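You operate a simulated robot arm through the tools that you are given. There is no shell and no other tool.

The job below is to be done with a simulated two-armed robot. You get a single attempt, and the scene is never put back.

JOB
Plug in the buffer and wax its wheel with the yellow wax block.
Fine: grey plug, grey socket; plug in before you switch on; put the block back and switch off after; leave the grey wheel alone.

The check looks at the end state, three seconds after you hand in, the way a careful person would. Anything else that was tipped, shoved, dropped, spilled or broken makes it a failure.

ROBOT AND FRAMES
Two 6-joint arms with two-finger grippers on one trunk that stands fixed in place. Base frame: the origin is at the foot of the trunk, x ahead of it, y to its left, z up. Lengths are in mm, angles in degrees, forces in N, time in s.
The left shoulder is at [30, 178, 1013], the right one opposite. With the tool pointing down near the work surface each hand reaches from about 420 to 840 mm from the base axis, measured 20 degrees to its own side. Payload 2.54 kg a hand.
The tool frame of a hand sits at the grasp point between the pads (the TCP): z along the fingers, y along the line on which they close. The tips reach 30 mm beyond it. The gripper opens to 116 mm; its body begins 95 mm behind the TCP.
Orientation is told as [roll, pitch, yaw] about the base's x, y, z axes, in that order, counted from this pose: with the fingers straight down and closing along the base's y, the tool's x points along the base's -x, its y along +y and its z along -z.

CONTROLS
- The arms move only by the tool drive_tool. It takes "left_deltas", "right_deltas" or both (then of equal length, played together; a hand with none holds still); each is a list of rows, each a list of 7 numbers: the finger opening in mm, from 0 to 116, then the shift along the base's x, y, z in mm, then the turn, a rotation vector about the base's x, y, z in degrees. In form: [[hand, x, y, z, ax, ay, az], ...]. A call has 1 to 20 rows; each row shifts and turns the commanded pose from where the row before left it. Rows are played at 5 a second. More than 50 mm and 8.6 degrees between two rows, or a gripper value outside its range, and nothing of the call is played. Where a pose cannot be reached the arm comes as near as it can. A force on the tool above 50 N (or 10 N above the force at the start of the call, whichever is more), or a blocked arm, ends the call early, and 0.2 s more pass. Each finger travels about 153 mm/s and halts on what it meets, pressing with about 35 N; the grip force reading is that of the motor and also rises with nothing between the fingers. The clock runs only during rows and for 0.2 s after the last one: add rows that do not move to give the fingers time. The reply holds the time, the measured pose of the TCP, the force on the tool along the base axes, the opening and the grip force, in the units named above and with some noise, with the torque about the TCP (base axes, N m) and any sound that the robot's microphone picked up.
- Cameras (640 x 400 px; columns grow to the right, rows downward): "scene" is now at [46.2, 19.7, 1734.6]; the picture's right is [0.25, -0.97, 0.00], its down [-0.71, -0.18, -0.68] and it looks along [0.65, 0.17, -0.74] (base axes); focal length 359 px, centre (320, 200). "left" rides on the left gripper at [69, 15, -122] in its tool frame; the picture's right is [-0.21, 0.98, 0.00], its down [-0.83, -0.18, -0.53] and it looks along [-0.52, -0.11, 0.85] (tool axes); focal length 251 px, centre (320, 200). "right" rides on the right gripper at [69, -15, -122] in its tool frame; the picture's right is [0.21, 0.98, 0.00], its down [-0.83, 0.18, -0.53] and it looks along [-0.52, 0.11, 0.85] (tool axes); focal length 251 px, centre (320, 200). There is no depth. A picture from a camera that has moved, and an enlarged one, comes with that camera's place and axes in the base frame and with its lens.
- capture(camera): a new picture of that camera. The clock stands still meanwhile.
- move_column(by): moves the trunk up (or, below 0, down) by that many mm; the arms and the scene camera ride with it, the base frame stays. It gives what a move gives, with no picture.
- turn_head(pan, tilt): turns the head with the scene camera to pan (to the left, within 143 degrees either way) and tilt (down, from -29 to 69), counted from straight ahead of the robot. It gives what a move gives.
- inspect(camera, box): a new picture of the part [left, top, right, bottom] of that camera's present view, enlarged. The clock stands still meanwhile.
- job_done(): hands the job in; it is judged then, once.

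Places have to be worked out from the pictures, the camera data and where the tool is seen. Open the grippers and draw the arms clear of the work before you hand the job in, unless the task says otherwise.

The tools are called after "Request:" as a command line: name --argument value ..., lists and objects as JSON in quotes. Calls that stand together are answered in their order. drive_tool: Moves the arms, as the interface text tells. Its arguments: {"type":"object","properties":{"left_deltas":{"type":"array","items":{"type":"array","items":{"type":"number"}}},"right_deltas":{"type":"array","items":{"type":"array","items":{"type":"number"}}}},"required":[]} The other tools are called the same way: move_column (by) moves the trunk up or down; turn_head (pan, tilt) turns the head that bears the scene camera; capture (camera) takes a picture; inspect (camera, box) takes an enlarged picture of a part of a camera's view; job_done () hands the job in.

At the start:

```text
time: 0.0
left_tool_pos: [383.1, 413.1, 1305.1]
left_tcp_rot: [0.1, 0.0, 0.0]
left_force: [0.2, -1.0, 0.1]
left_ft_torque: [0.0, -0.01, -0.03]
left_width: 116.1
left_gripper_force: 0.1
right_tool_pos: [608.0, 24.2, 1250.5]
right_tcp_rot: [0.0, 0.0, 0.0]
right_force: [0.5, 0.4, 0.6]
right_ft_torque: [0.01, 0.0, 0.02]
right_width: 115.9
right_gripper_force: 0.1
trunk travel left (down, up): [-225.0, 315.0]
head pan, tilt (commanded): [14.4, 47.5]
```

scene: 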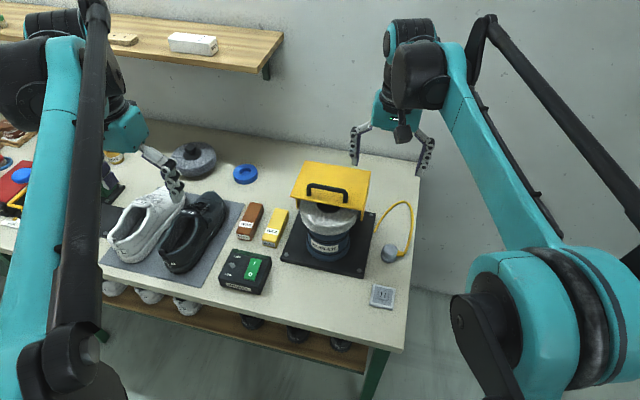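
right: 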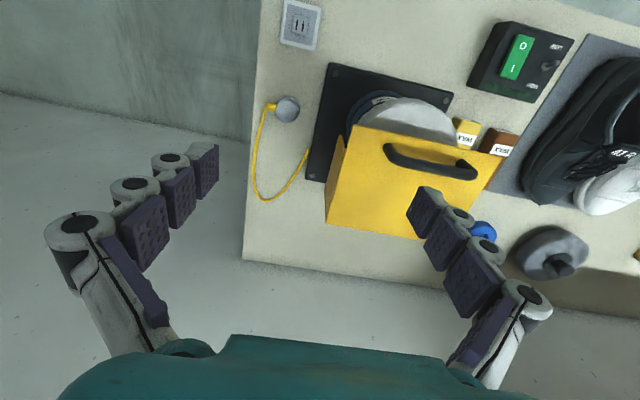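
left: 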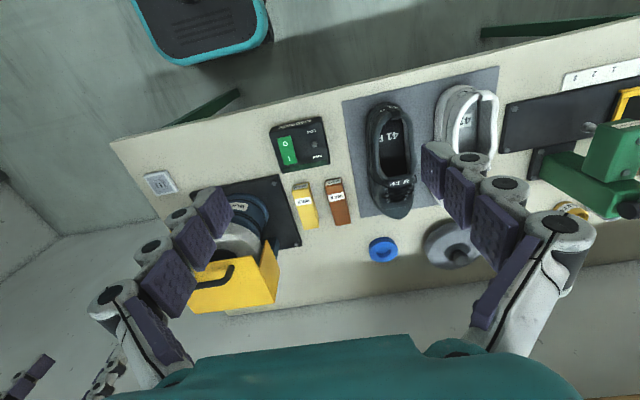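

I start by looking closer at the buffer, the switch box, the socket and the plug in the scene view.

Request:
inspect --camera "scene" --box '[220, 140, 430, 320]'

Request:
inspect --camera "scene" --box '[340, 190, 430, 320]'

Request:
inspect --camera "right" --box '[240, 0, 560, 240]'

Request:
inspect --camera "left" --box '[110, 90, 370, 330]'

```text
2.22 times, centred on (325, 230) of scene
camera zoom: at [46.2, 19.7, 1734.6], right [0.25, -0.97, 0.0], down [-0.71, -0.18, -0.68], along [0.65, 0.17, -0.74], focal length 798 px, centre (309, 133)
```

zoom: 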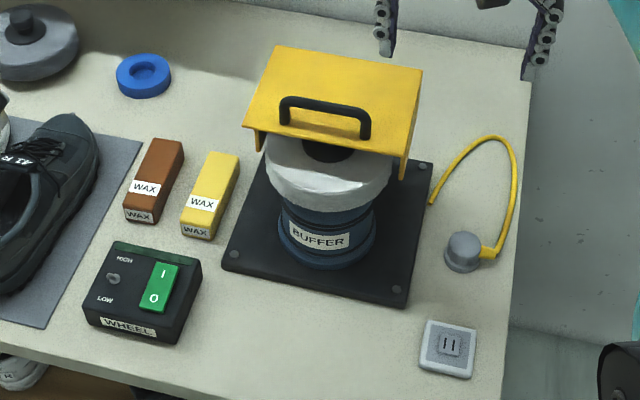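

```text
3.08 times, centred on (385, 255) of scene
camera zoom: at [46.2, 19.7, 1734.6], right [0.25, -0.97, 0.0], down [-0.71, -0.18, -0.68], along [0.65, 0.17, -0.74], focal length 1105 px, centre (120, 31)
```

zoom: 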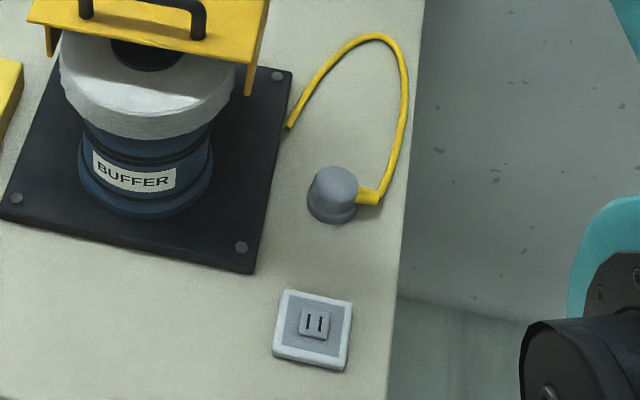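

```text
1.67 times, centred on (400, 120) of right
camera zoom: at [537.7, 7.3, 1371.9], right [-0.21, 0.98, 0.0], down [0.83, 0.18, 0.53], along [0.52, 0.11, -0.85], focal length 419 px, centre (187, 333)
```

zoom: 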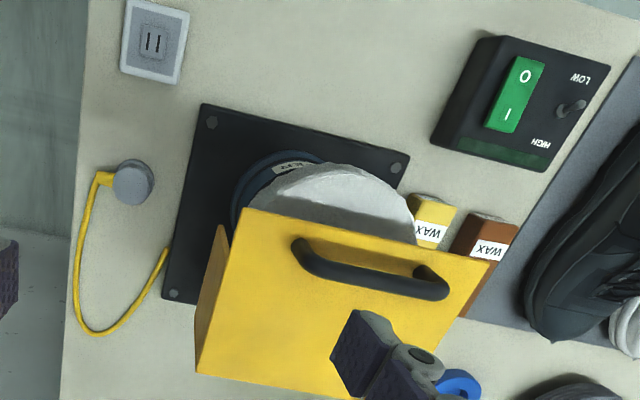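

```text
1.67 times, centred on (240, 210) of left
camera zoom: at [313.2, 429.3, 1427.9], right [0.21, 0.98, 0.0], down [0.83, -0.18, 0.53], along [0.52, -0.11, -0.85], focal length 419 px, centre (453, 183)
```

zoom: 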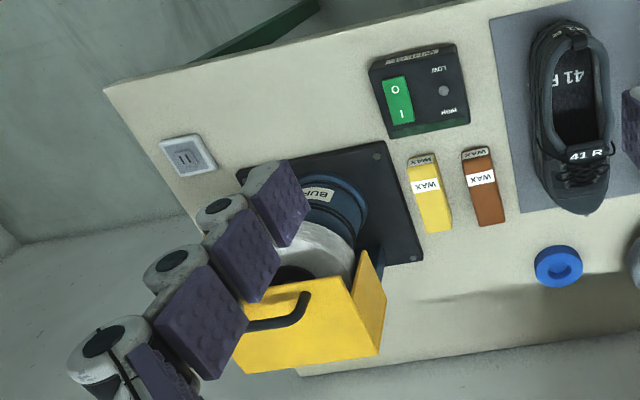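

The buffer seems to have a vertical-axis white wheel partly under a yellow guard. I look around for signs and for the other things before moving.

Request:
inspect --camera "scene" --box '[0, 100, 220, 260]'

Request:
inspect --camera "scene" --box '[210, 190, 300, 310]'

Request:
inspect --camera "scene" --box '[270, 140, 400, 290]'

Request:
turn_head --pan 0 --tilt 50

Request:
capture --camera "scene"

```text
2.50 times, centred on (110, 180) of scene
camera zoom: at [46.2, 19.7, 1734.6], right [0.25, -0.97, 0.0], down [-0.71, -0.18, -0.68], along [0.65, 0.17, -0.74], focal length 898 px, centre (845, 250)
```

zoom: 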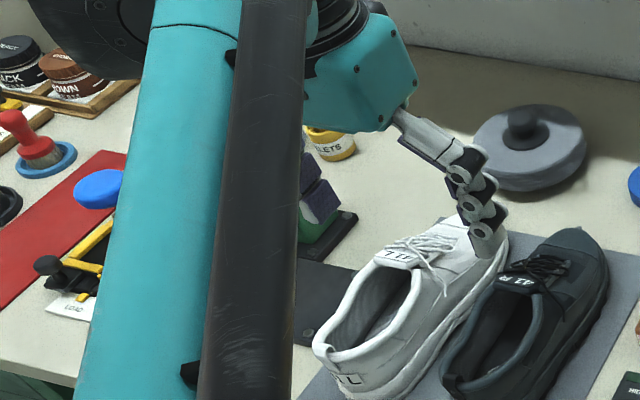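

```text
3.33 times, centred on (255, 250) of scene
camera zoom: at [46.2, 19.7, 1734.6], right [0.25, -0.97, 0.0], down [-0.71, -0.18, -0.68], along [0.65, 0.17, -0.74], focal length 1197 px, centre (537, 33)
```

zoom: 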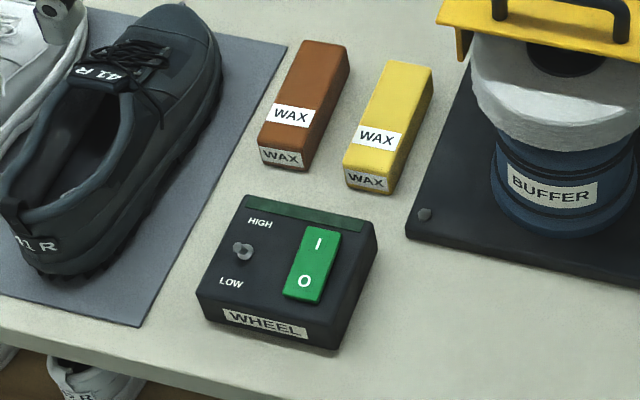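

```text
2.67 times, centred on (335, 215) of scene
camera zoom: at [46.2, 19.7, 1734.6], right [0.25, -0.97, 0.0], down [-0.71, -0.18, -0.68], along [0.65, 0.17, -0.74], focal length 958 px, centre (280, 160)
```

zoom: 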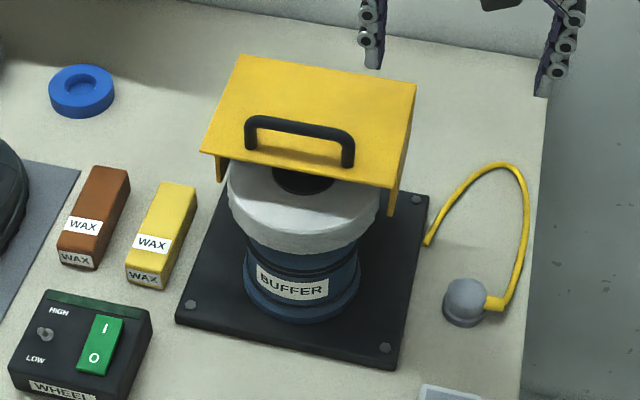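

```text
time: 0.8
left_tool_pos: [383.0, 413.2, 1304.1]
left_tcp_rot: [0.1, 0.0, 0.0]
left_force: [0.8, -0.3, 0.8]
left_ft_torque: [-0.01, -0.03, 0.01]
left_width: 115.8
left_gripper_force: 0.0
right_tool_pos: [607.8, 23.4, 1249.6]
right_tcp_rot: [0.0, 0.1, -0.1]
right_force: [-0.7, 0.4, 0.1]
right_ft_torque: [-0.01, 0.0, 0.0]
right_width: 116.3
right_gripper_force: 0.1
trunk travel left (down, up): [-225.0, 315.0]
head pan, tilt (commanded): [0.0, 50.0]
```

```text
taken
camera scene: at [46.5, 0.1, 1731.3], right [0.0, -1.0, 0.0], down [-0.77, 0.0, -0.64], along [0.64, 0.0, -0.77], focal length 359 px, centre (320, 200)
```

scene: 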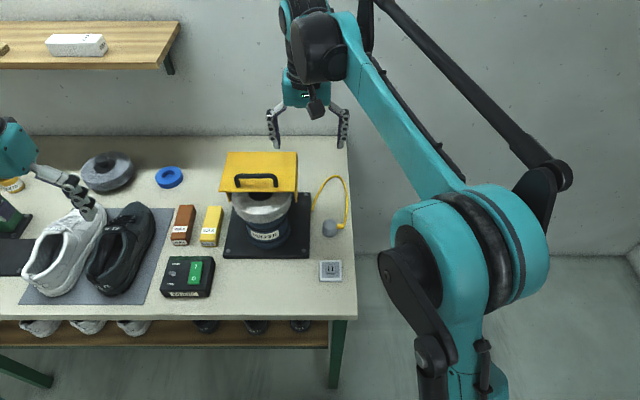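

The bench top seems to be near z≈870, the socket near (520,-28), the plug near (647,-29) and the switch box near (490,345). I bring the right hand above the plug and socket for a closer look.

Request:
drive_tool --right_deltas '[[116, -9.6, -16.8, -34, 0, 0, 0], [116, -9.6, -16.8, -34, 0, 0, 0], [116, -9.6, -16.8, -34, 0, 0, 0], [116, -9.6, -16.8, -34, 0, 0, 0], [116, -9.6, -16.8, -34, 0, 0, 0], [116, 0, 0, 0, 0, 0, 0]]'

Request:
capture --camera "right"

Request:
capture --camera "scene"

```text
time: 2.2
left_tool_pos: [382.6, 413.6, 1305.6]
left_tcp_rot: [0.0, 0.1, 0.0]
left_force: [0.1, 0.2, 0.3]
left_ft_torque: [-0.03, -0.01, -0.02]
left_width: 116.1
left_gripper_force: 0.1
right_tool_pos: [560.1, -59.1, 1079.1]
right_tcp_rot: [0.0, 0.0, 0.0]
right_force: [0.3, 0.5, -0.4]
right_ft_torque: [0.01, -0.04, 0.0]
right_width: 115.9
right_gripper_force: 0.1
trunk travel left (down, up): [-225.0, 315.0]
head pan, tilt (commanded): [0.0, 50.0]
```

```text
taken
camera right: at [490.0, -76.3, 1201.5], right [-0.21, 0.98, 0.0], down [0.83, 0.18, 0.53], along [0.52, 0.11, -0.85], focal length 251 px, centre (320, 200)
```

right: 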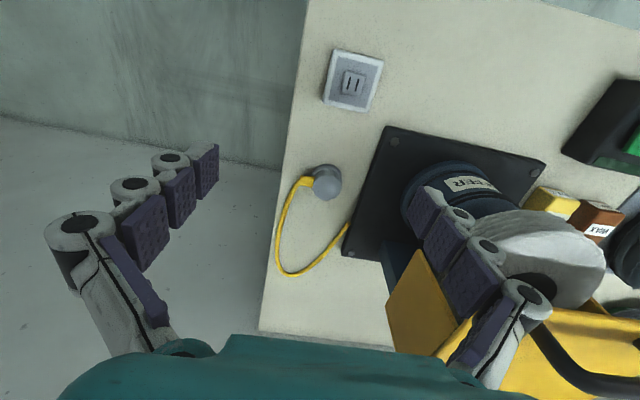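

```text
taken
camera scene: at [46.2, 0.4, 1731.3], right [0.0, -1.0, 0.0], down [-0.77, 0.0, -0.64], along [0.64, 0.0, -0.77], focal length 359 px, centre (320, 200)
```

scene: 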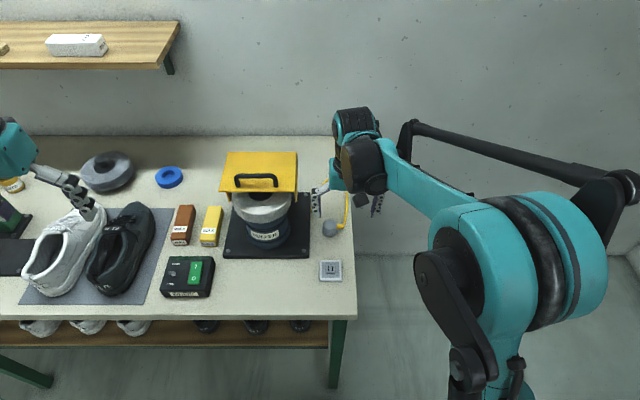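

The socket and plug are both in the right hand's view. I enlarge them.

Request:
inspect --camera "right" --box '[300, 30, 400, 130]'

Request:
inspect --camera "right" --box '[260, 140, 380, 290]'

Request:
inspect --camera "scene" --box '[300, 190, 370, 300]'

Request:
inspect --camera "scene" --box '[150, 190, 250, 310]'

Request:
inspect --camera "scene" --box '[210, 145, 320, 265]'

```text
4.00 times, centred on (350, 80) of right
camera zoom: at [490.0, -76.3, 1201.5], right [-0.21, 0.98, 0.0], down [0.83, 0.18, 0.53], along [0.52, 0.11, -0.85], focal length 1006 px, centre (200, 680)
```

zoom: 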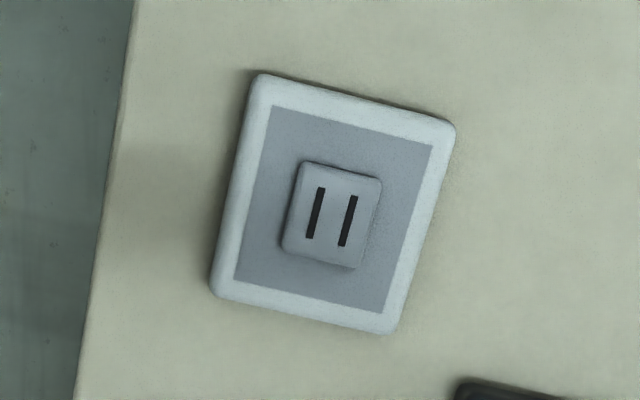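

```text
2.67 times, centred on (320, 215) of right
camera zoom: at [490.0, -76.3, 1201.5], right [-0.21, 0.98, 0.0], down [0.83, 0.18, 0.53], along [0.52, 0.11, -0.85], focal length 670 px, centre (320, 160)
```

zoom: 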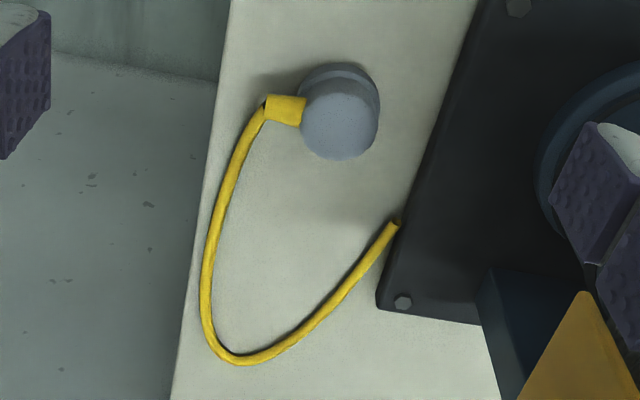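

```text
3.64 times, centred on (335, 245) of scene
camera zoom: at [46.2, 0.4, 1731.3], right [0.0, -1.0, 0.0], down [-0.77, 0.0, -0.64], along [0.64, 0.0, -0.77], focal length 1306 px, centre (266, 36)
```

zoom: 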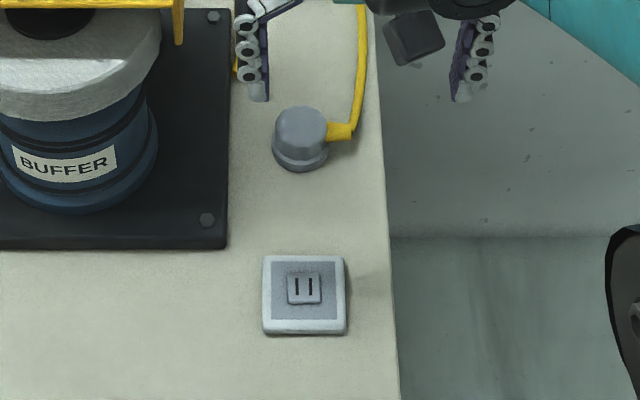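

```text
3.33 times, centred on (200, 250) of scene
camera zoom: at [46.2, 0.4, 1731.3], right [0.0, -1.0, 0.0], down [-0.77, 0.0, -0.64], along [0.64, 0.0, -0.77], focal length 1197 px, centre (720, 33)
```

zoom: 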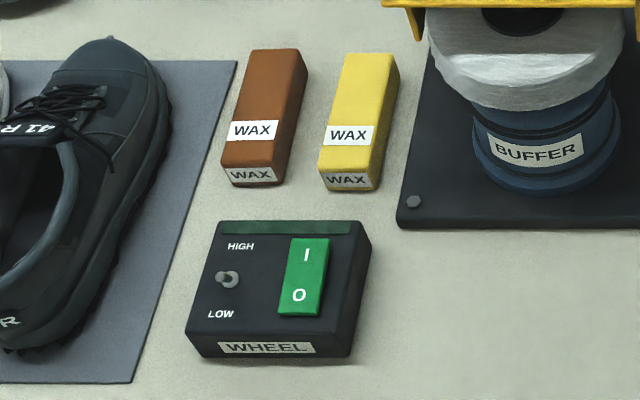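

```text
3.33 times, centred on (265, 205) of scene
camera zoom: at [46.2, 0.4, 1731.3], right [0.0, -1.0, 0.0], down [-0.77, 0.0, -0.64], along [0.64, 0.0, -0.77], focal length 1197 px, centre (503, 183)
```

zoom: 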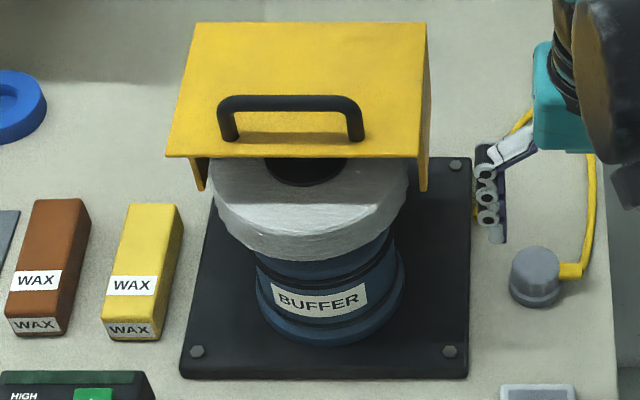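

The socket slots lie near (523,-28,875) and the plug top near (647,-30,900). Now I bring the left hand over the switch box and wax to view them and the wheel closely.

Request:
drive_tool --left_deltas '[[116, 11.2, -10.5, -41, 0, 0, 0], [116, 11.2, -10.5, -41, 0, 0, 0], [116, 11.2, -10.5, -41, 0, 0, 0], [116, 11.2, -10.5, -41, 0, 0, 0], [116, 11.2, -10.5, -41, 0, 0, 0], [116, 11.2, -10.5, -41, 0, 0, 0], [116, 0, 0, 0, 0, 0, 0]]'

Request:
capture --camera "left"

Request:
inspect --camera "left" --box '[240, 60, 400, 180]'

Request:
inspect --camera "left" --box '[240, 180, 400, 300]'

Request:
inspect --camera "left" --box '[60, 160, 280, 360]'

```text
time: 3.8
left_tool_pos: [449.5, 351.3, 1059.4]
left_tcp_rot: [0.1, 0.0, -0.1]
left_force: [0.9, 0.3, -0.3]
left_ft_torque: [0.04, 0.0, 0.0]
left_width: 116.0
left_gripper_force: 0.1
right_tool_pos: [558.9, -59.5, 1081.9]
right_tcp_rot: [0.0, 0.1, 0.1]
right_force: [0.1, -0.7, -0.1]
right_ft_torque: [0.0, 0.0, 0.01]
right_width: 116.1
right_gripper_force: 0.1
trunk travel left (down, up): [-225.0, 315.0]
head pan, tilt (commanded): [0.0, 50.0]
```

```text
taken
camera left: at [380.4, 366.7, 1181.6], right [0.21, 0.98, 0.0], down [0.83, -0.18, 0.53], along [0.52, -0.11, -0.85], focal length 251 px, centre (320, 200)
```

left: 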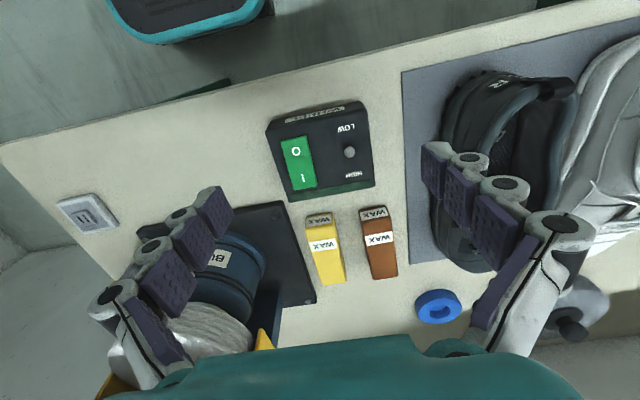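

```text
3.33 times, centred on (320, 120) of left
camera zoom: at [380.4, 366.7, 1181.6], right [0.21, 0.98, 0.0], down [0.83, -0.18, 0.53], along [0.52, -0.11, -0.85], focal length 838 px, centre (320, 467)
```

zoom: 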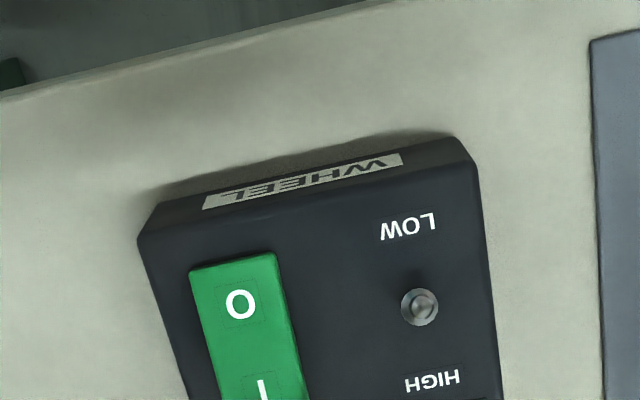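

```text
3.33 times, centred on (320, 240) of left
camera zoom: at [380.4, 366.7, 1181.6], right [0.21, 0.98, 0.0], down [0.83, -0.18, 0.53], along [0.52, -0.11, -0.85], focal length 838 px, centre (320, 67)
```

zoom: 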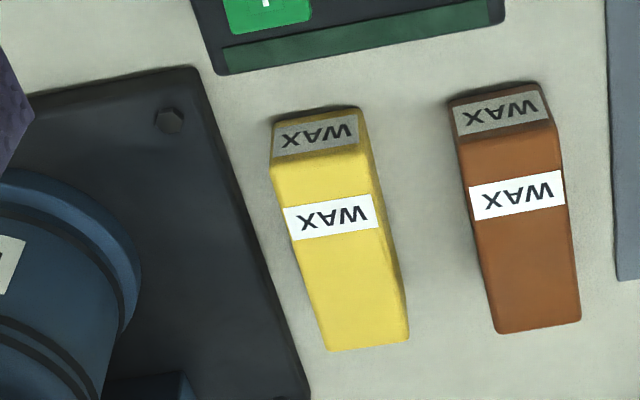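

```text
2.00 times, centred on (170, 260) of left
camera zoom: at [380.4, 366.7, 1181.6], right [0.21, 0.98, 0.0], down [0.83, -0.18, 0.53], along [0.52, -0.11, -0.85], focal length 503 px, centre (620, 80)
```

zoom: 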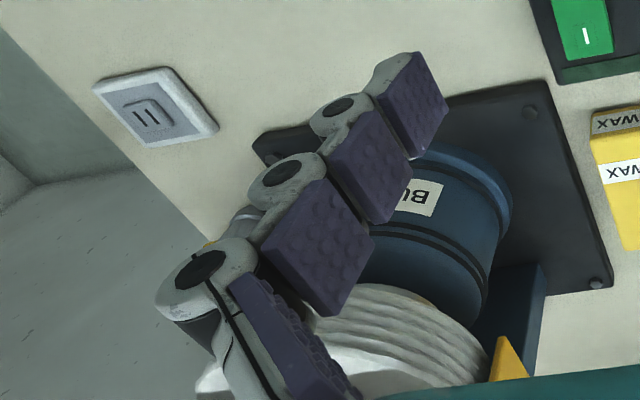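

The table top is near z≈862; the yellow block spans about x 601–727 at y≈316 with its top near 892. Rocker "I" is near (510,319,911). I now bring the right hand over the plug for a closer look.

Request:
drive_tool --right_deltas '[[116, 27, 7, -24, 0, 0, 0], [116, 27, 7, -24, 0, 0, 0], [116, 26, 6, -24, 0, 0, 0], [116, 0, 0, 0, 0, 0, 0]]'

Request:
capture --camera "right"

Request:
inspect --camera "right" --box '[230, 100, 390, 220]'

Request:
inspect --camera "scene" --box '[270, 130, 390, 250]'

```text
time: 4.8
left_tool_pos: [450.6, 351.3, 1058.7]
left_tcp_rot: [0.0, 0.1, -0.1]
left_force: [0.4, -0.4, -0.1]
left_ft_torque: [0.02, -0.01, -0.01]
left_width: 116.1
left_gripper_force: 0.0
right_tool_pos: [640.1, -38.9, 1008.1]
right_tcp_rot: [0.0, 0.1, 0.0]
right_force: [-0.5, -0.5, 0.0]
right_ft_torque: [0.03, -0.05, 0.0]
right_width: 116.1
right_gripper_force: 0.0
trunk travel left (down, up): [-225.0, 315.0]
head pan, tilt (commanded): [0.0, 50.0]
```

```text
taken
camera right: at [569.9, -56.1, 1129.7], right [-0.21, 0.98, 0.0], down [0.83, 0.18, 0.53], along [0.52, 0.11, -0.85], focal length 251 px, centre (320, 200)
```

right: 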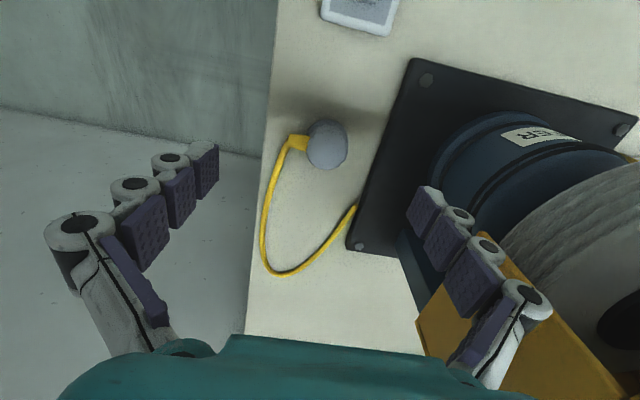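

```text
3.33 times, centred on (310, 160) of right
camera zoom: at [569.9, -56.1, 1129.7], right [-0.21, 0.98, 0.0], down [0.83, 0.18, 0.53], along [0.52, 0.11, -0.85], focal length 838 px, centre (353, 333)
```

zoom: 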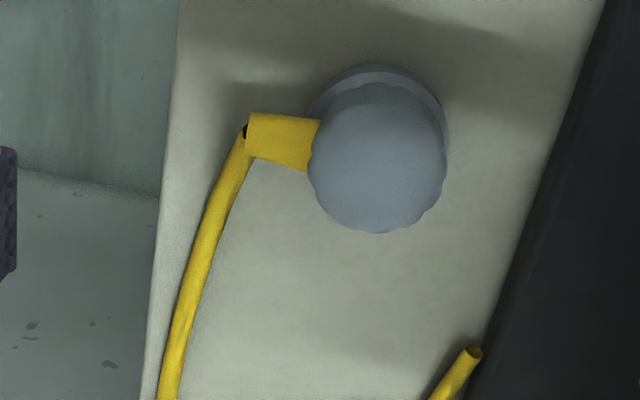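

```text
3.33 times, centred on (330, 190) of scene
camera zoom: at [45.0, -0.2, 1731.4], right [0.0, -1.0, 0.0], down [-0.77, 0.0, -0.64], along [0.64, 0.0, -0.77], focal length 1197 px, centre (287, 233)
```

zoom: 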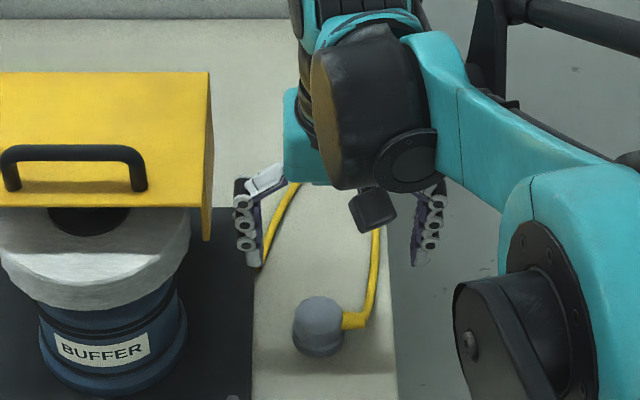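

The plug stands near (654,-29) with its top near z≈894 and the cable leaving towards -y. I zoom in hard on the plug, the slots and the rocker to judge the prongs, slot direction and switch state.

Request:
inspect --camera "scene" --box '[312, 212, 352, 242]'

Request:
inspect --camera "scene" --box '[315, 255, 347, 287]'

Request:
inspect --camera "scene" --box '[155, 250, 220, 300]'

Request:
inspect --camera "left" --box '[262, 95, 382, 205]'

```text
13.33 times, centred on (332, 227) of scene
camera zoom: at [45.0, -0.2, 1731.4], right [0.0, -1.0, 0.0], down [-0.77, 0.0, -0.64], along [0.64, 0.0, -0.77], focal length 4789 px, centre (160, -160)
```

zoom: 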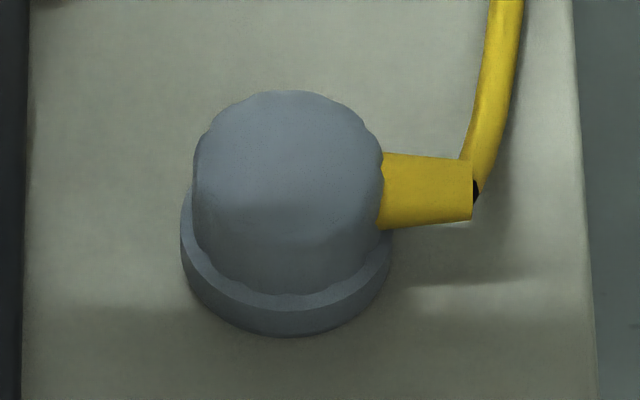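

```text
12.50 times, centred on (331, 271) of scene
camera zoom: at [45.0, -0.2, 1731.4], right [0.0, -1.0, 0.0], down [-0.77, 0.0, -0.64], along [0.64, 0.0, -0.77], focal length 4490 px, centre (182, -688)
```

zoom: 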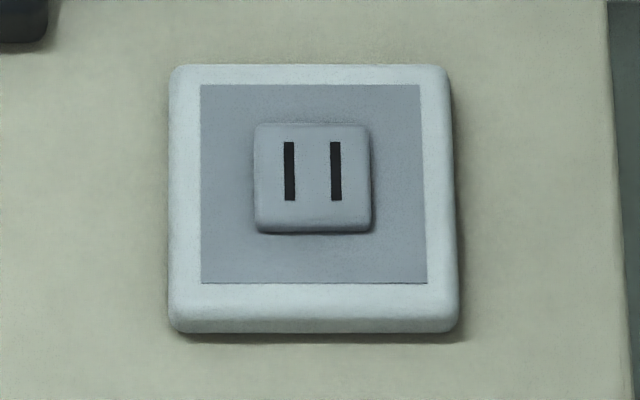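

```text
8.00 times, centred on (188, 275) of scene
camera zoom: at [45.0, -0.2, 1731.4], right [0.0, -1.0, 0.0], down [-0.77, 0.0, -0.64], along [0.64, 0.0, -0.77], focal length 2874 px, centre (1380, -400)
```

zoom: 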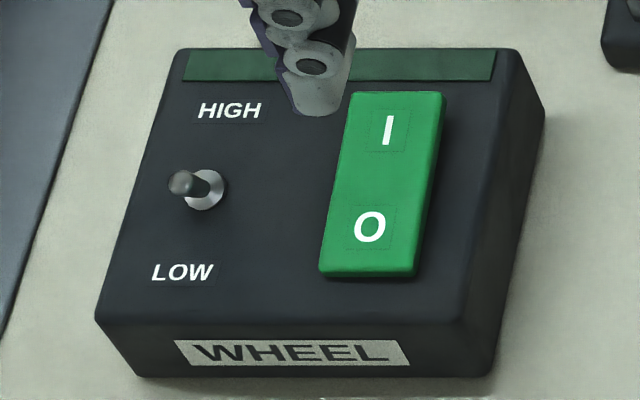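

```text
3.64 times, centred on (322, 150) of left
camera zoom: at [380.2, 366.9, 1182.0], right [0.21, 0.98, 0.0], down [0.83, -0.18, 0.53], along [0.52, -0.11, -0.85], focal length 914 px, centre (313, 382)
```

zoom: 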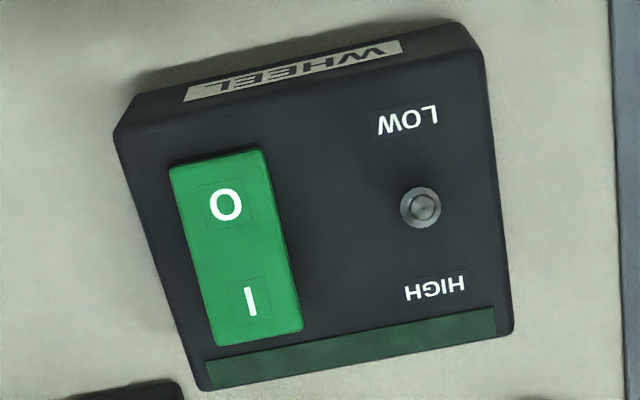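

The rocker's "O" side is down (off), the toggle leans to LOW, and the socket slots run along x at (523.6,-28). I turn the right hand by +90° about z so the pads close along x, clear of the cable stub, and centre above the plug.

Request:
drive_tool --right_deltas '[[80, 1.4, 1, 0, 0, 0, 8.2], [80, 1.4, 1, 0, 0, 0, 8.2], [80, 1.4, 1, 0, 0, 0, 8.2], [80, 1.4, 1, 0, 0, 0, 8.2], [80, 1.4, 1, 0, 0, 0, 8.2], [80, 1.4, 1, 0, 0, 0, 8.2], [80, 1.4, 1, 0, 0, 0, 8.2], [80, 1.4, 1, 0, 0, 0, 8.2], [80, 1.4, 1, 0, 0, 0, 8.2], [80, 1.4, 1, 0, 0, 0, 8.2], [80, 1, 1, 0, 0, 0, 8.0], [80, 0, 0, 0, 0, 0, 0]]'

Request:
capture --camera "right"

Request:
capture --camera "scene"

```text
time: 7.4
left_tool_pos: [451.1, 351.7, 1058.3]
left_tcp_rot: [0.1, -0.1, -0.1]
left_force: [0.0, 0.2, 0.1]
left_ft_torque: [0.06, -0.03, 0.01]
left_width: 115.9
left_gripper_force: 0.1
right_tool_pos: [654.4, -29.0, 1008.6]
right_tcp_rot: [0.0, 0.0, 90.2]
right_force: [-0.3, -0.9, -0.1]
right_ft_torque: [0.03, 0.0, -0.03]
right_width: 80.0
right_gripper_force: 0.0
trunk travel left (down, up): [-225.0, 315.0]
head pan, tilt (commanded): [0.0, 50.0]
```

```text
taken
camera right: at [669.0, -99.5, 1129.8], right [-0.98, -0.22, 0.0], down [-0.18, 0.83, 0.53], along [-0.12, 0.52, -0.85], focal length 251 px, centre (320, 200)
```

right: 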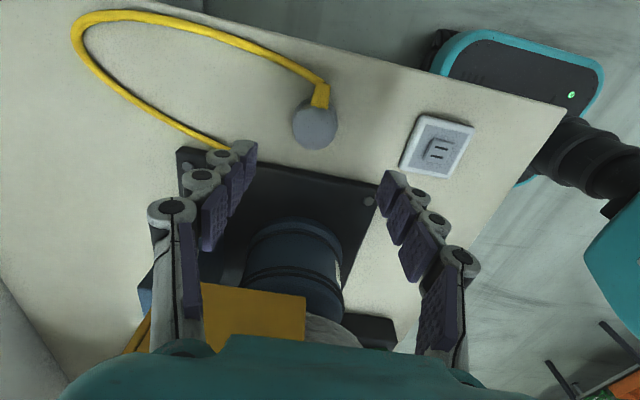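

```text
taken
camera scene: at [46.5, 0.0, 1731.3], right [0.0, -1.0, 0.0], down [-0.77, 0.0, -0.64], along [0.64, 0.0, -0.77], focal length 359 px, centre (320, 200)
```

scene: 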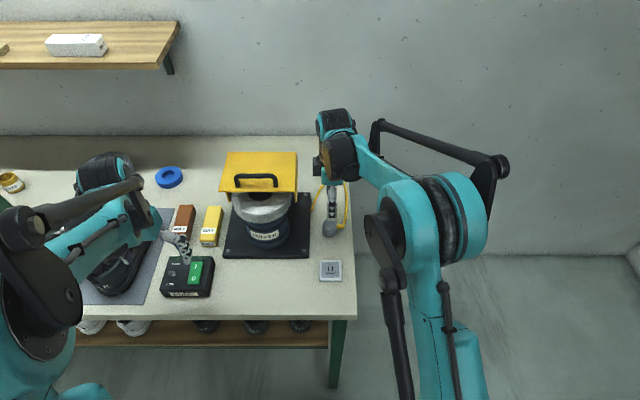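

I zoom on the plug between the fingers from this new side to refine its position.

Request:
inspect --camera "right" --box '[270, 70, 370, 170]'

Request:
inspect --camera "right" --box '[390, 100, 490, 190]'

Request:
inspect --camera "scene" --box '[300, 160, 370, 250]'

```text
4.00 times, centred on (320, 120) of right
camera zoom: at [669.0, -99.5, 1129.8], right [-0.98, -0.22, 0.0], down [-0.18, 0.83, 0.53], along [-0.12, 0.52, -0.85], focal length 1006 px, centre (320, 520)
```

zoom: 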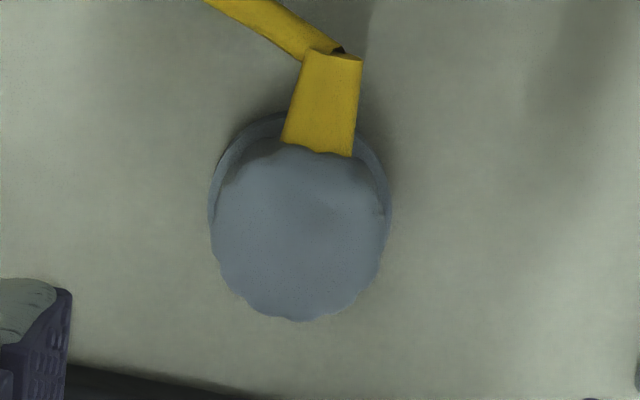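

```text
4.44 times, centred on (440, 145) of right
camera zoom: at [669.0, -99.5, 1129.8], right [-0.98, -0.22, 0.0], down [-0.18, 0.83, 0.53], along [-0.12, 0.52, -0.85], focal length 1118 px, centre (-213, 444)
```

zoom: 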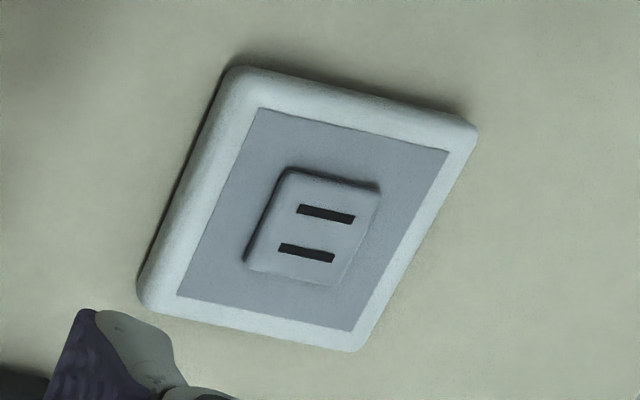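

```text
4.44 times, centred on (335, 205) of scene
camera zoom: at [46.5, 0.0, 1731.3], right [0.0, -1.0, 0.0], down [-0.77, 0.0, -0.64], along [0.64, 0.0, -0.77], focal length 1596 px, centre (253, 178)
```

zoom: 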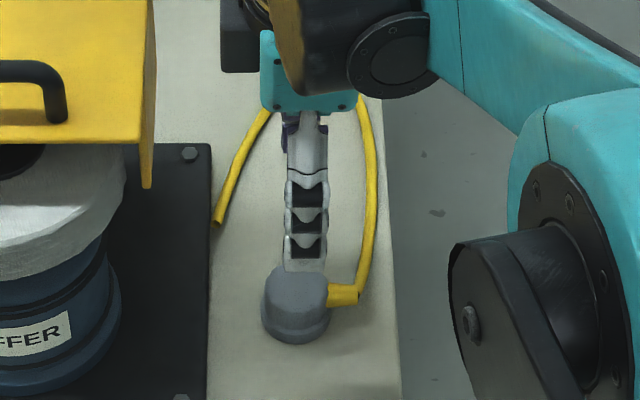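

The plug is at about (658,-29). I descend around it to TCP z≈905 with the fingers open, then check before closing.

Request:
drive_tool --right_deltas '[[80, 3.5, 0, -26, 0, 0, 0], [80, 0, 0, -26, 0, 0, 0], [80, 0, 0, -26, 0, 0, 0], [80, 0, 0, -25, 0, 0, 0], [80, 0, 0, 0, 0, 0, 0]]'

Request:
capture --camera "right"

Request:
inspect --camera "scene" --box '[300, 170, 370, 250]'

```text
time: 8.6
left_tool_pos: [450.4, 351.6, 1059.3]
left_tcp_rot: [0.1, 0.0, 0.0]
left_force: [-0.2, 0.4, -0.2]
left_ft_torque: [0.01, -0.03, -0.03]
left_width: 116.1
left_gripper_force: 0.0
right_tool_pos: [658.1, -30.4, 905.4]
right_tcp_rot: [0.1, 0.0, 90.0]
right_force: [-0.2, 0.5, 0.0]
right_ft_torque: [-0.02, 0.01, -0.01]
right_width: 80.2
right_gripper_force: 0.0
trunk travel left (down, up): [-225.0, 315.0]
head pan, tilt (commanded): [0.0, 50.0]
```

```text
taken
camera right: at [672.1, -99.9, 1026.6], right [-0.98, -0.21, 0.0], down [-0.18, 0.83, 0.53], along [-0.11, 0.52, -0.85], focal length 251 px, centre (320, 200)
```

right: 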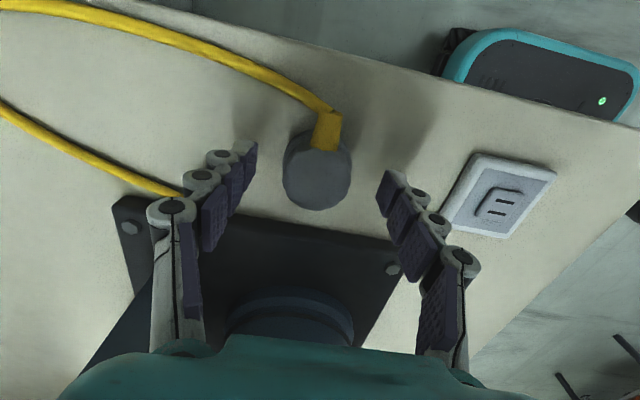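

```text
5.00 times, centred on (335, 210) of scene
camera zoom: at [46.2, 0.0, 1731.3], right [0.0, -1.0, 0.0], down [-0.77, 0.0, -0.64], along [0.64, 0.0, -0.77], focal length 1796 px, centre (245, 150)
```

zoom: 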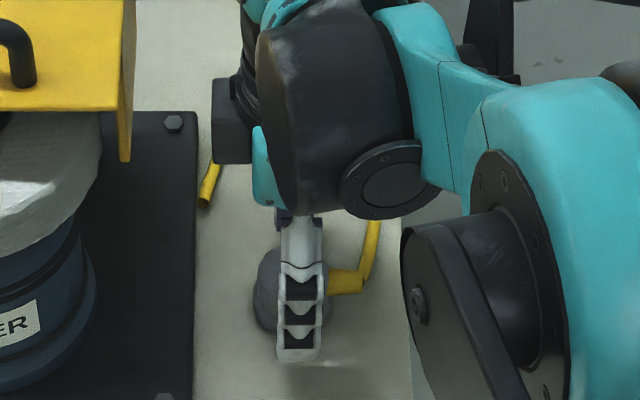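

The plug sits between the fingers, slightly towards +y of the tool. I shift 1.5 mm and close on it.

Request:
drive_tool --right_deltas '[[80, 1, 1.5, 0, 0, 0, 0], [60, 0, 0, 0, 0, 0, 0], [45, 0, 0, 0, 0, 0, 0], [30, 0, 0, 0, 0, 0, 0], [30, 0, 0, 0, 0, 0, 0], [30, 0, 0, 0, 0, 0, 0]]'

Request:
capture --camera "right"

```text
time: 10.0
left_tool_pos: [451.1, 351.8, 1058.7]
left_tcp_rot: [0.2, -0.1, 0.0]
left_force: [0.9, -1.0, -0.3]
left_ft_torque: [-0.04, -0.01, -0.01]
left_width: 116.0
left_gripper_force: 0.1
right_tool_pos: [659.6, -28.3, 905.7]
right_tcp_rot: [-0.1, 0.0, 90.0]
right_force: [1.0, -0.2, 2.2]
right_ft_torque: [0.01, -0.02, 0.0]
right_width: 43.7
right_gripper_force: 35.1
trunk travel left (down, up): [-225.0, 315.0]
head pan, tilt (commanded): [0.0, 50.0]
```

```text
taken
camera right: at [673.4, -98.3, 1027.1], right [-0.98, -0.21, 0.0], down [-0.18, 0.83, 0.53], along [-0.11, 0.52, -0.85], focal length 251 px, centre (320, 200)
```

right: 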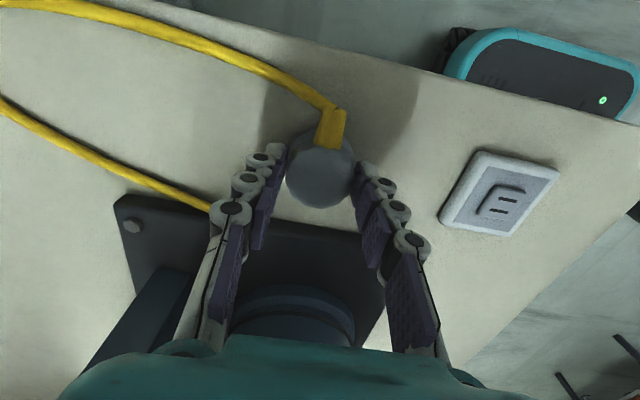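

The grip holds at 43.7 mm with 35 N. I lift the plug 60 mm and look at its underside from the scene camera.

Request:
drive_tool --right_deltas '[[30, 0, 0, 10, 0, 0, 0], [30, 0, 0, 15, 0, 0, 0], [30, 0, 0, 20, 0, 0, 0], [30, 0, 0, 20, 0, 0, 0], [30, 0, 0, 0, 0, 0, 0]]'

Request:
capture --camera "right"

Request:
inspect --camera "scene" --box '[300, 170, 370, 250]'

```text
time: 11.2
left_tool_pos: [452.4, 351.5, 1058.9]
left_tcp_rot: [0.0, 0.0, -0.1]
left_force: [0.5, 0.1, 0.2]
left_ft_torque: [0.01, 0.05, 0.01]
left_width: 116.2
left_gripper_force: 0.0
right_tool_pos: [659.9, -28.0, 971.6]
right_tcp_rot: [-0.1, 0.0, 90.0]
right_force: [0.7, 0.6, 0.1]
right_ft_torque: [0.01, 0.03, -0.04]
right_width: 30.0
right_gripper_force: 0.0
trunk travel left (down, up): [-225.0, 315.0]
head pan, tilt (commanded): [0.0, 50.0]
```

```text
taken
camera right: at [673.5, -98.3, 1092.5], right [-0.98, -0.21, 0.0], down [-0.18, 0.83, 0.53], along [-0.11, 0.52, -0.85], focal length 251 px, centre (320, 200)
```

right: 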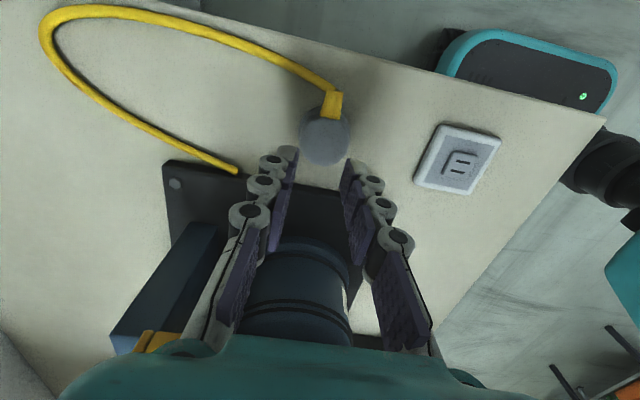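

```text
5.00 times, centred on (335, 210) of scene
camera zoom: at [46.9, 0.0, 1731.2], right [0.0, -1.0, 0.0], down [-0.77, 0.0, -0.64], along [0.64, 0.0, -0.77], focal length 1796 px, centre (245, 150)
```

zoom: 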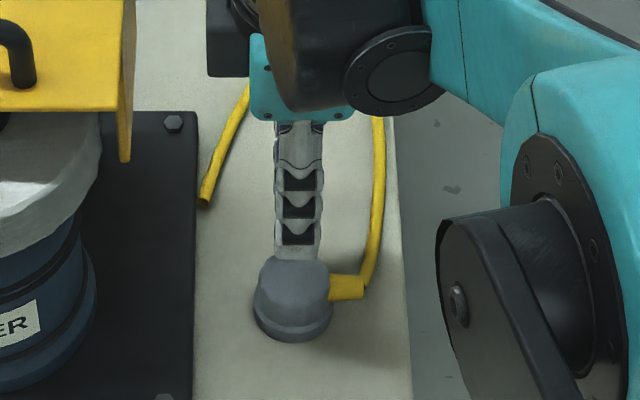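

The fingers slid up off the plug (width now 30 mm, empty); it still stands in place. I'll check exactly where it stands before regrasping lower, on the flange.

Request:
inspect --camera "right" --box '[280, 70, 370, 180]'

Request:
inspect --camera "scene" --box '[312, 205, 352, 245]'

```text
3.64 times, centred on (325, 125) of right
camera zoom: at [673.5, -98.3, 1092.5], right [-0.98, -0.21, 0.0], down [-0.18, 0.83, 0.53], along [-0.11, 0.52, -0.85], focal length 914 px, centre (302, 473)
```

zoom: 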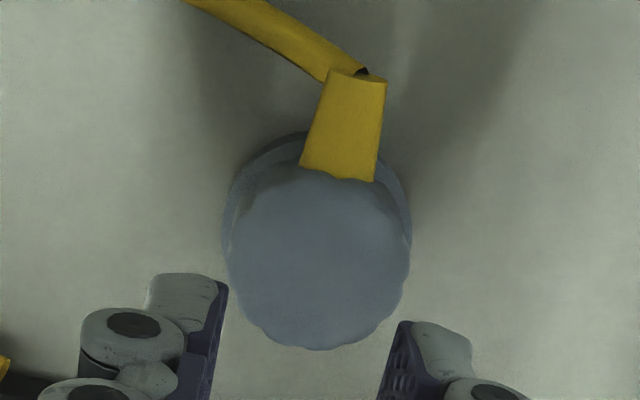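

```text
10.00 times, centred on (332, 225) of scene
camera zoom: at [46.9, 0.0, 1731.2], right [0.0, -1.0, 0.0], down [-0.77, 0.0, -0.64], along [0.64, 0.0, -0.77], focal length 3592 px, centre (200, -50)
```

zoom: 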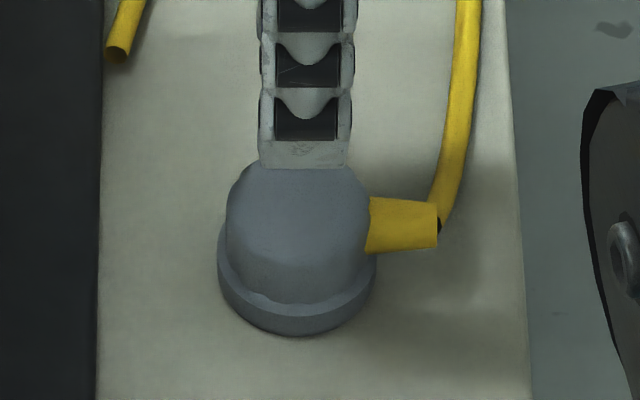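

The body's top edge is rounded, so only a small band was gripped. I reopen, recentre at x≈656 and go down to TCP z≈896 so the pads take the straight body and flange.

Request:
drive_tool --right_deltas '[[80, -3.5, 0, 0, 0, 0, 0], [80, 0, 0, 0, 0, 0, 0], [80, 0, 0, -25, 0, 0, 0], [80, 0, 0, -25, 0, 0, 0], [80, 0, 0, -20, 0, 0, 0], [80, 0, 0, -5.6, 0, 0, 0], [80, 0, 0, 0, 0, 0, 0]]'

Request:
capture --camera "right"

Request:
inspect --camera "scene" --box '[312, 205, 352, 245]'

```text
time: 12.8
left_tool_pos: [449.9, 350.6, 1059.4]
left_tcp_rot: [0.1, 0.0, 0.0]
left_force: [-0.7, 0.7, 0.4]
left_ft_torque: [0.01, -0.04, -0.01]
left_width: 116.0
left_gripper_force: 0.1
right_tool_pos: [657.0, -29.1, 894.9]
right_tcp_rot: [0.0, -0.1, 90.0]
right_force: [0.3, -0.9, -0.3]
right_ft_torque: [0.05, 0.02, 0.03]
right_width: 79.9
right_gripper_force: 0.0
trunk travel left (down, up): [-225.0, 315.0]
head pan, tilt (commanded): [0.0, 50.0]
```

```text
taken
camera right: at [669.9, -98.1, 1016.2], right [-0.98, -0.21, 0.0], down [-0.18, 0.83, 0.53], along [-0.11, 0.52, -0.85], focal length 251 px, centre (320, 200)
```

right: 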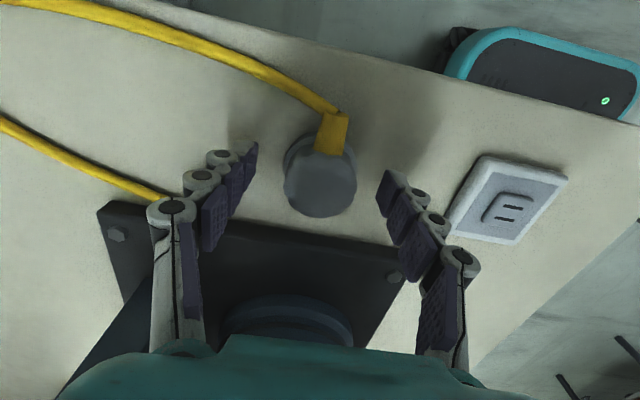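

```text
10.00 times, centred on (332, 225) of scene
camera zoom: at [46.7, 0.0, 1731.3], right [0.0, -1.0, 0.0], down [-0.77, 0.0, -0.64], along [0.64, 0.0, -0.77], focal length 3592 px, centre (200, -50)
```

zoom: 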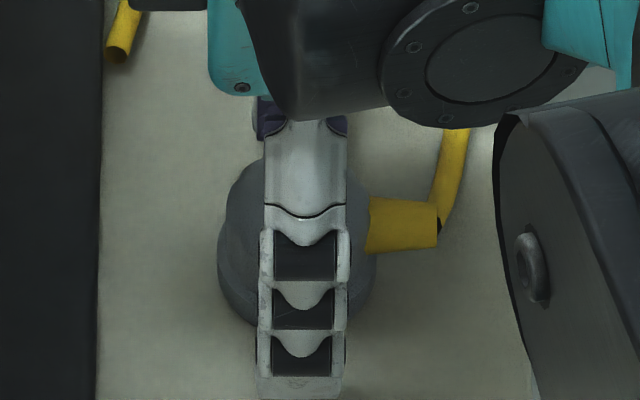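

No table contact at z≈895. I close here and give it time to settle.

Request:
drive_tool --right_deltas '[[60, 0, 0, 0, 0, 0, 0], [48, 0, 0, 0, 0, 0, 0], [36, 0, 0, 0, 0, 0, 0], [36, 0, 0, 0, 0, 0, 0], [36, 0, 0, 0, 0, 0, 0]]'

Request:
inspect --camera "right" --box '[240, 100, 400, 240]'

Request:
inspect --camera "scene" --box '[312, 205, 352, 245]'

```text
time: 14.0
left_tool_pos: [451.2, 351.8, 1059.1]
left_tcp_rot: [0.1, 0.0, -0.1]
left_force: [-0.3, 0.7, -0.1]
left_ft_torque: [0.01, 0.0, -0.01]
left_width: 116.2
left_gripper_force: 0.0
right_tool_pos: [657.3, -28.2, 895.6]
right_tcp_rot: [0.0, -0.1, 89.9]
right_force: [-0.1, -0.8, 0.4]
right_ft_torque: [-0.02, 0.02, 0.02]
right_width: 43.3
right_gripper_force: 35.3
trunk travel left (down, up): [-225.0, 315.0]
head pan, tilt (commanded): [0.0, 50.0]
```

```text
2.86 times, centred on (320, 170) of right
camera zoom: at [669.9, -98.1, 1016.4], right [-0.98, -0.21, 0.0], down [-0.18, 0.83, 0.53], along [-0.11, 0.52, -0.85], focal length 718 px, centre (320, 286)
```

zoom: 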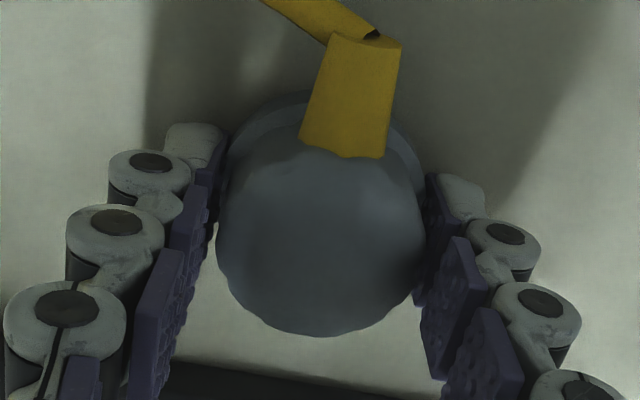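

```text
10.00 times, centred on (332, 225) of scene
camera zoom: at [46.5, 0.0, 1731.3], right [0.0, -1.0, 0.0], down [-0.77, 0.0, -0.64], along [0.64, 0.0, -0.77], focal length 3592 px, centre (200, -50)
```

zoom: 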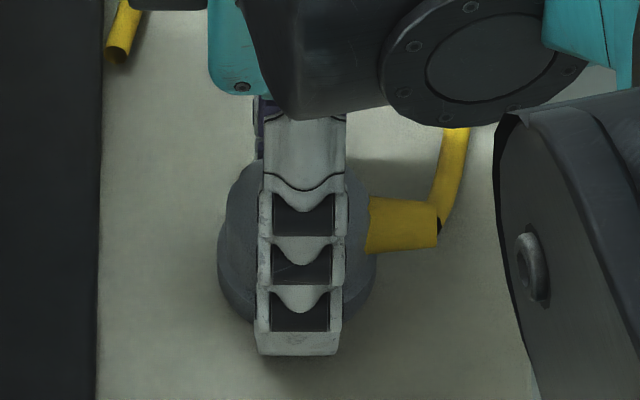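

Grip reads 43.3 mm at 35 N on the flange. I lift slowly and only a little, watching the force.

Request:
drive_tool --right_deltas '[[36, 0, 0, 2, 0, 0, 0], [36, 0, 0, 2, 0, 0, 0], [36, 0, 0, 2, 0, 0, 0], [36, 0, 0, 2, 0, 0, 0]]'

Request:
inspect --camera "right" --box '[240, 100, 400, 240]'

Request:
inspect --camera "scene" --box '[312, 205, 352, 245]'

```text
time: 15.0
left_tool_pos: [451.3, 351.5, 1059.3]
left_tcp_rot: [0.1, 0.0, 0.0]
left_force: [-0.1, -0.4, -0.2]
left_ft_torque: [0.0, 0.01, 0.04]
left_width: 116.0
left_gripper_force: 0.0
right_tool_pos: [656.0, -28.7, 901.7]
right_tcp_rot: [0.0, 0.0, 90.1]
right_force: [-0.3, -0.1, -1.3]
right_ft_torque: [0.03, -0.04, 0.01]
right_width: 43.2
right_gripper_force: 35.0
trunk travel left (down, up): [-225.0, 315.0]
head pan, tilt (commanded): [0.0, 50.0]
```

```text
2.86 times, centred on (320, 170) of right
camera zoom: at [670.2, -98.2, 1024.4], right [-0.98, -0.21, 0.0], down [-0.18, 0.83, 0.53], along [-0.11, 0.52, -0.85], focal length 718 px, centre (320, 286)
```

zoom: 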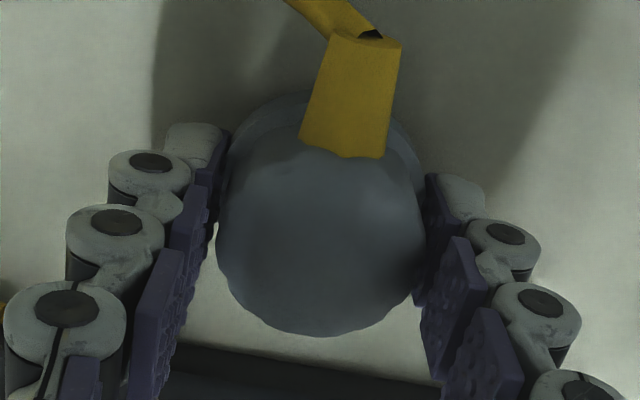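

```text
10.00 times, centred on (332, 225) of scene
camera zoom: at [46.6, 0.0, 1731.3], right [0.0, -1.0, 0.0], down [-0.77, 0.0, -0.64], along [0.64, 0.0, -0.77], focal length 3592 px, centre (200, -50)
```

zoom: 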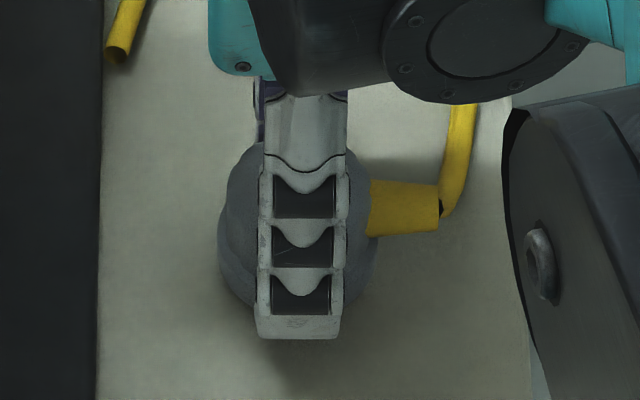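

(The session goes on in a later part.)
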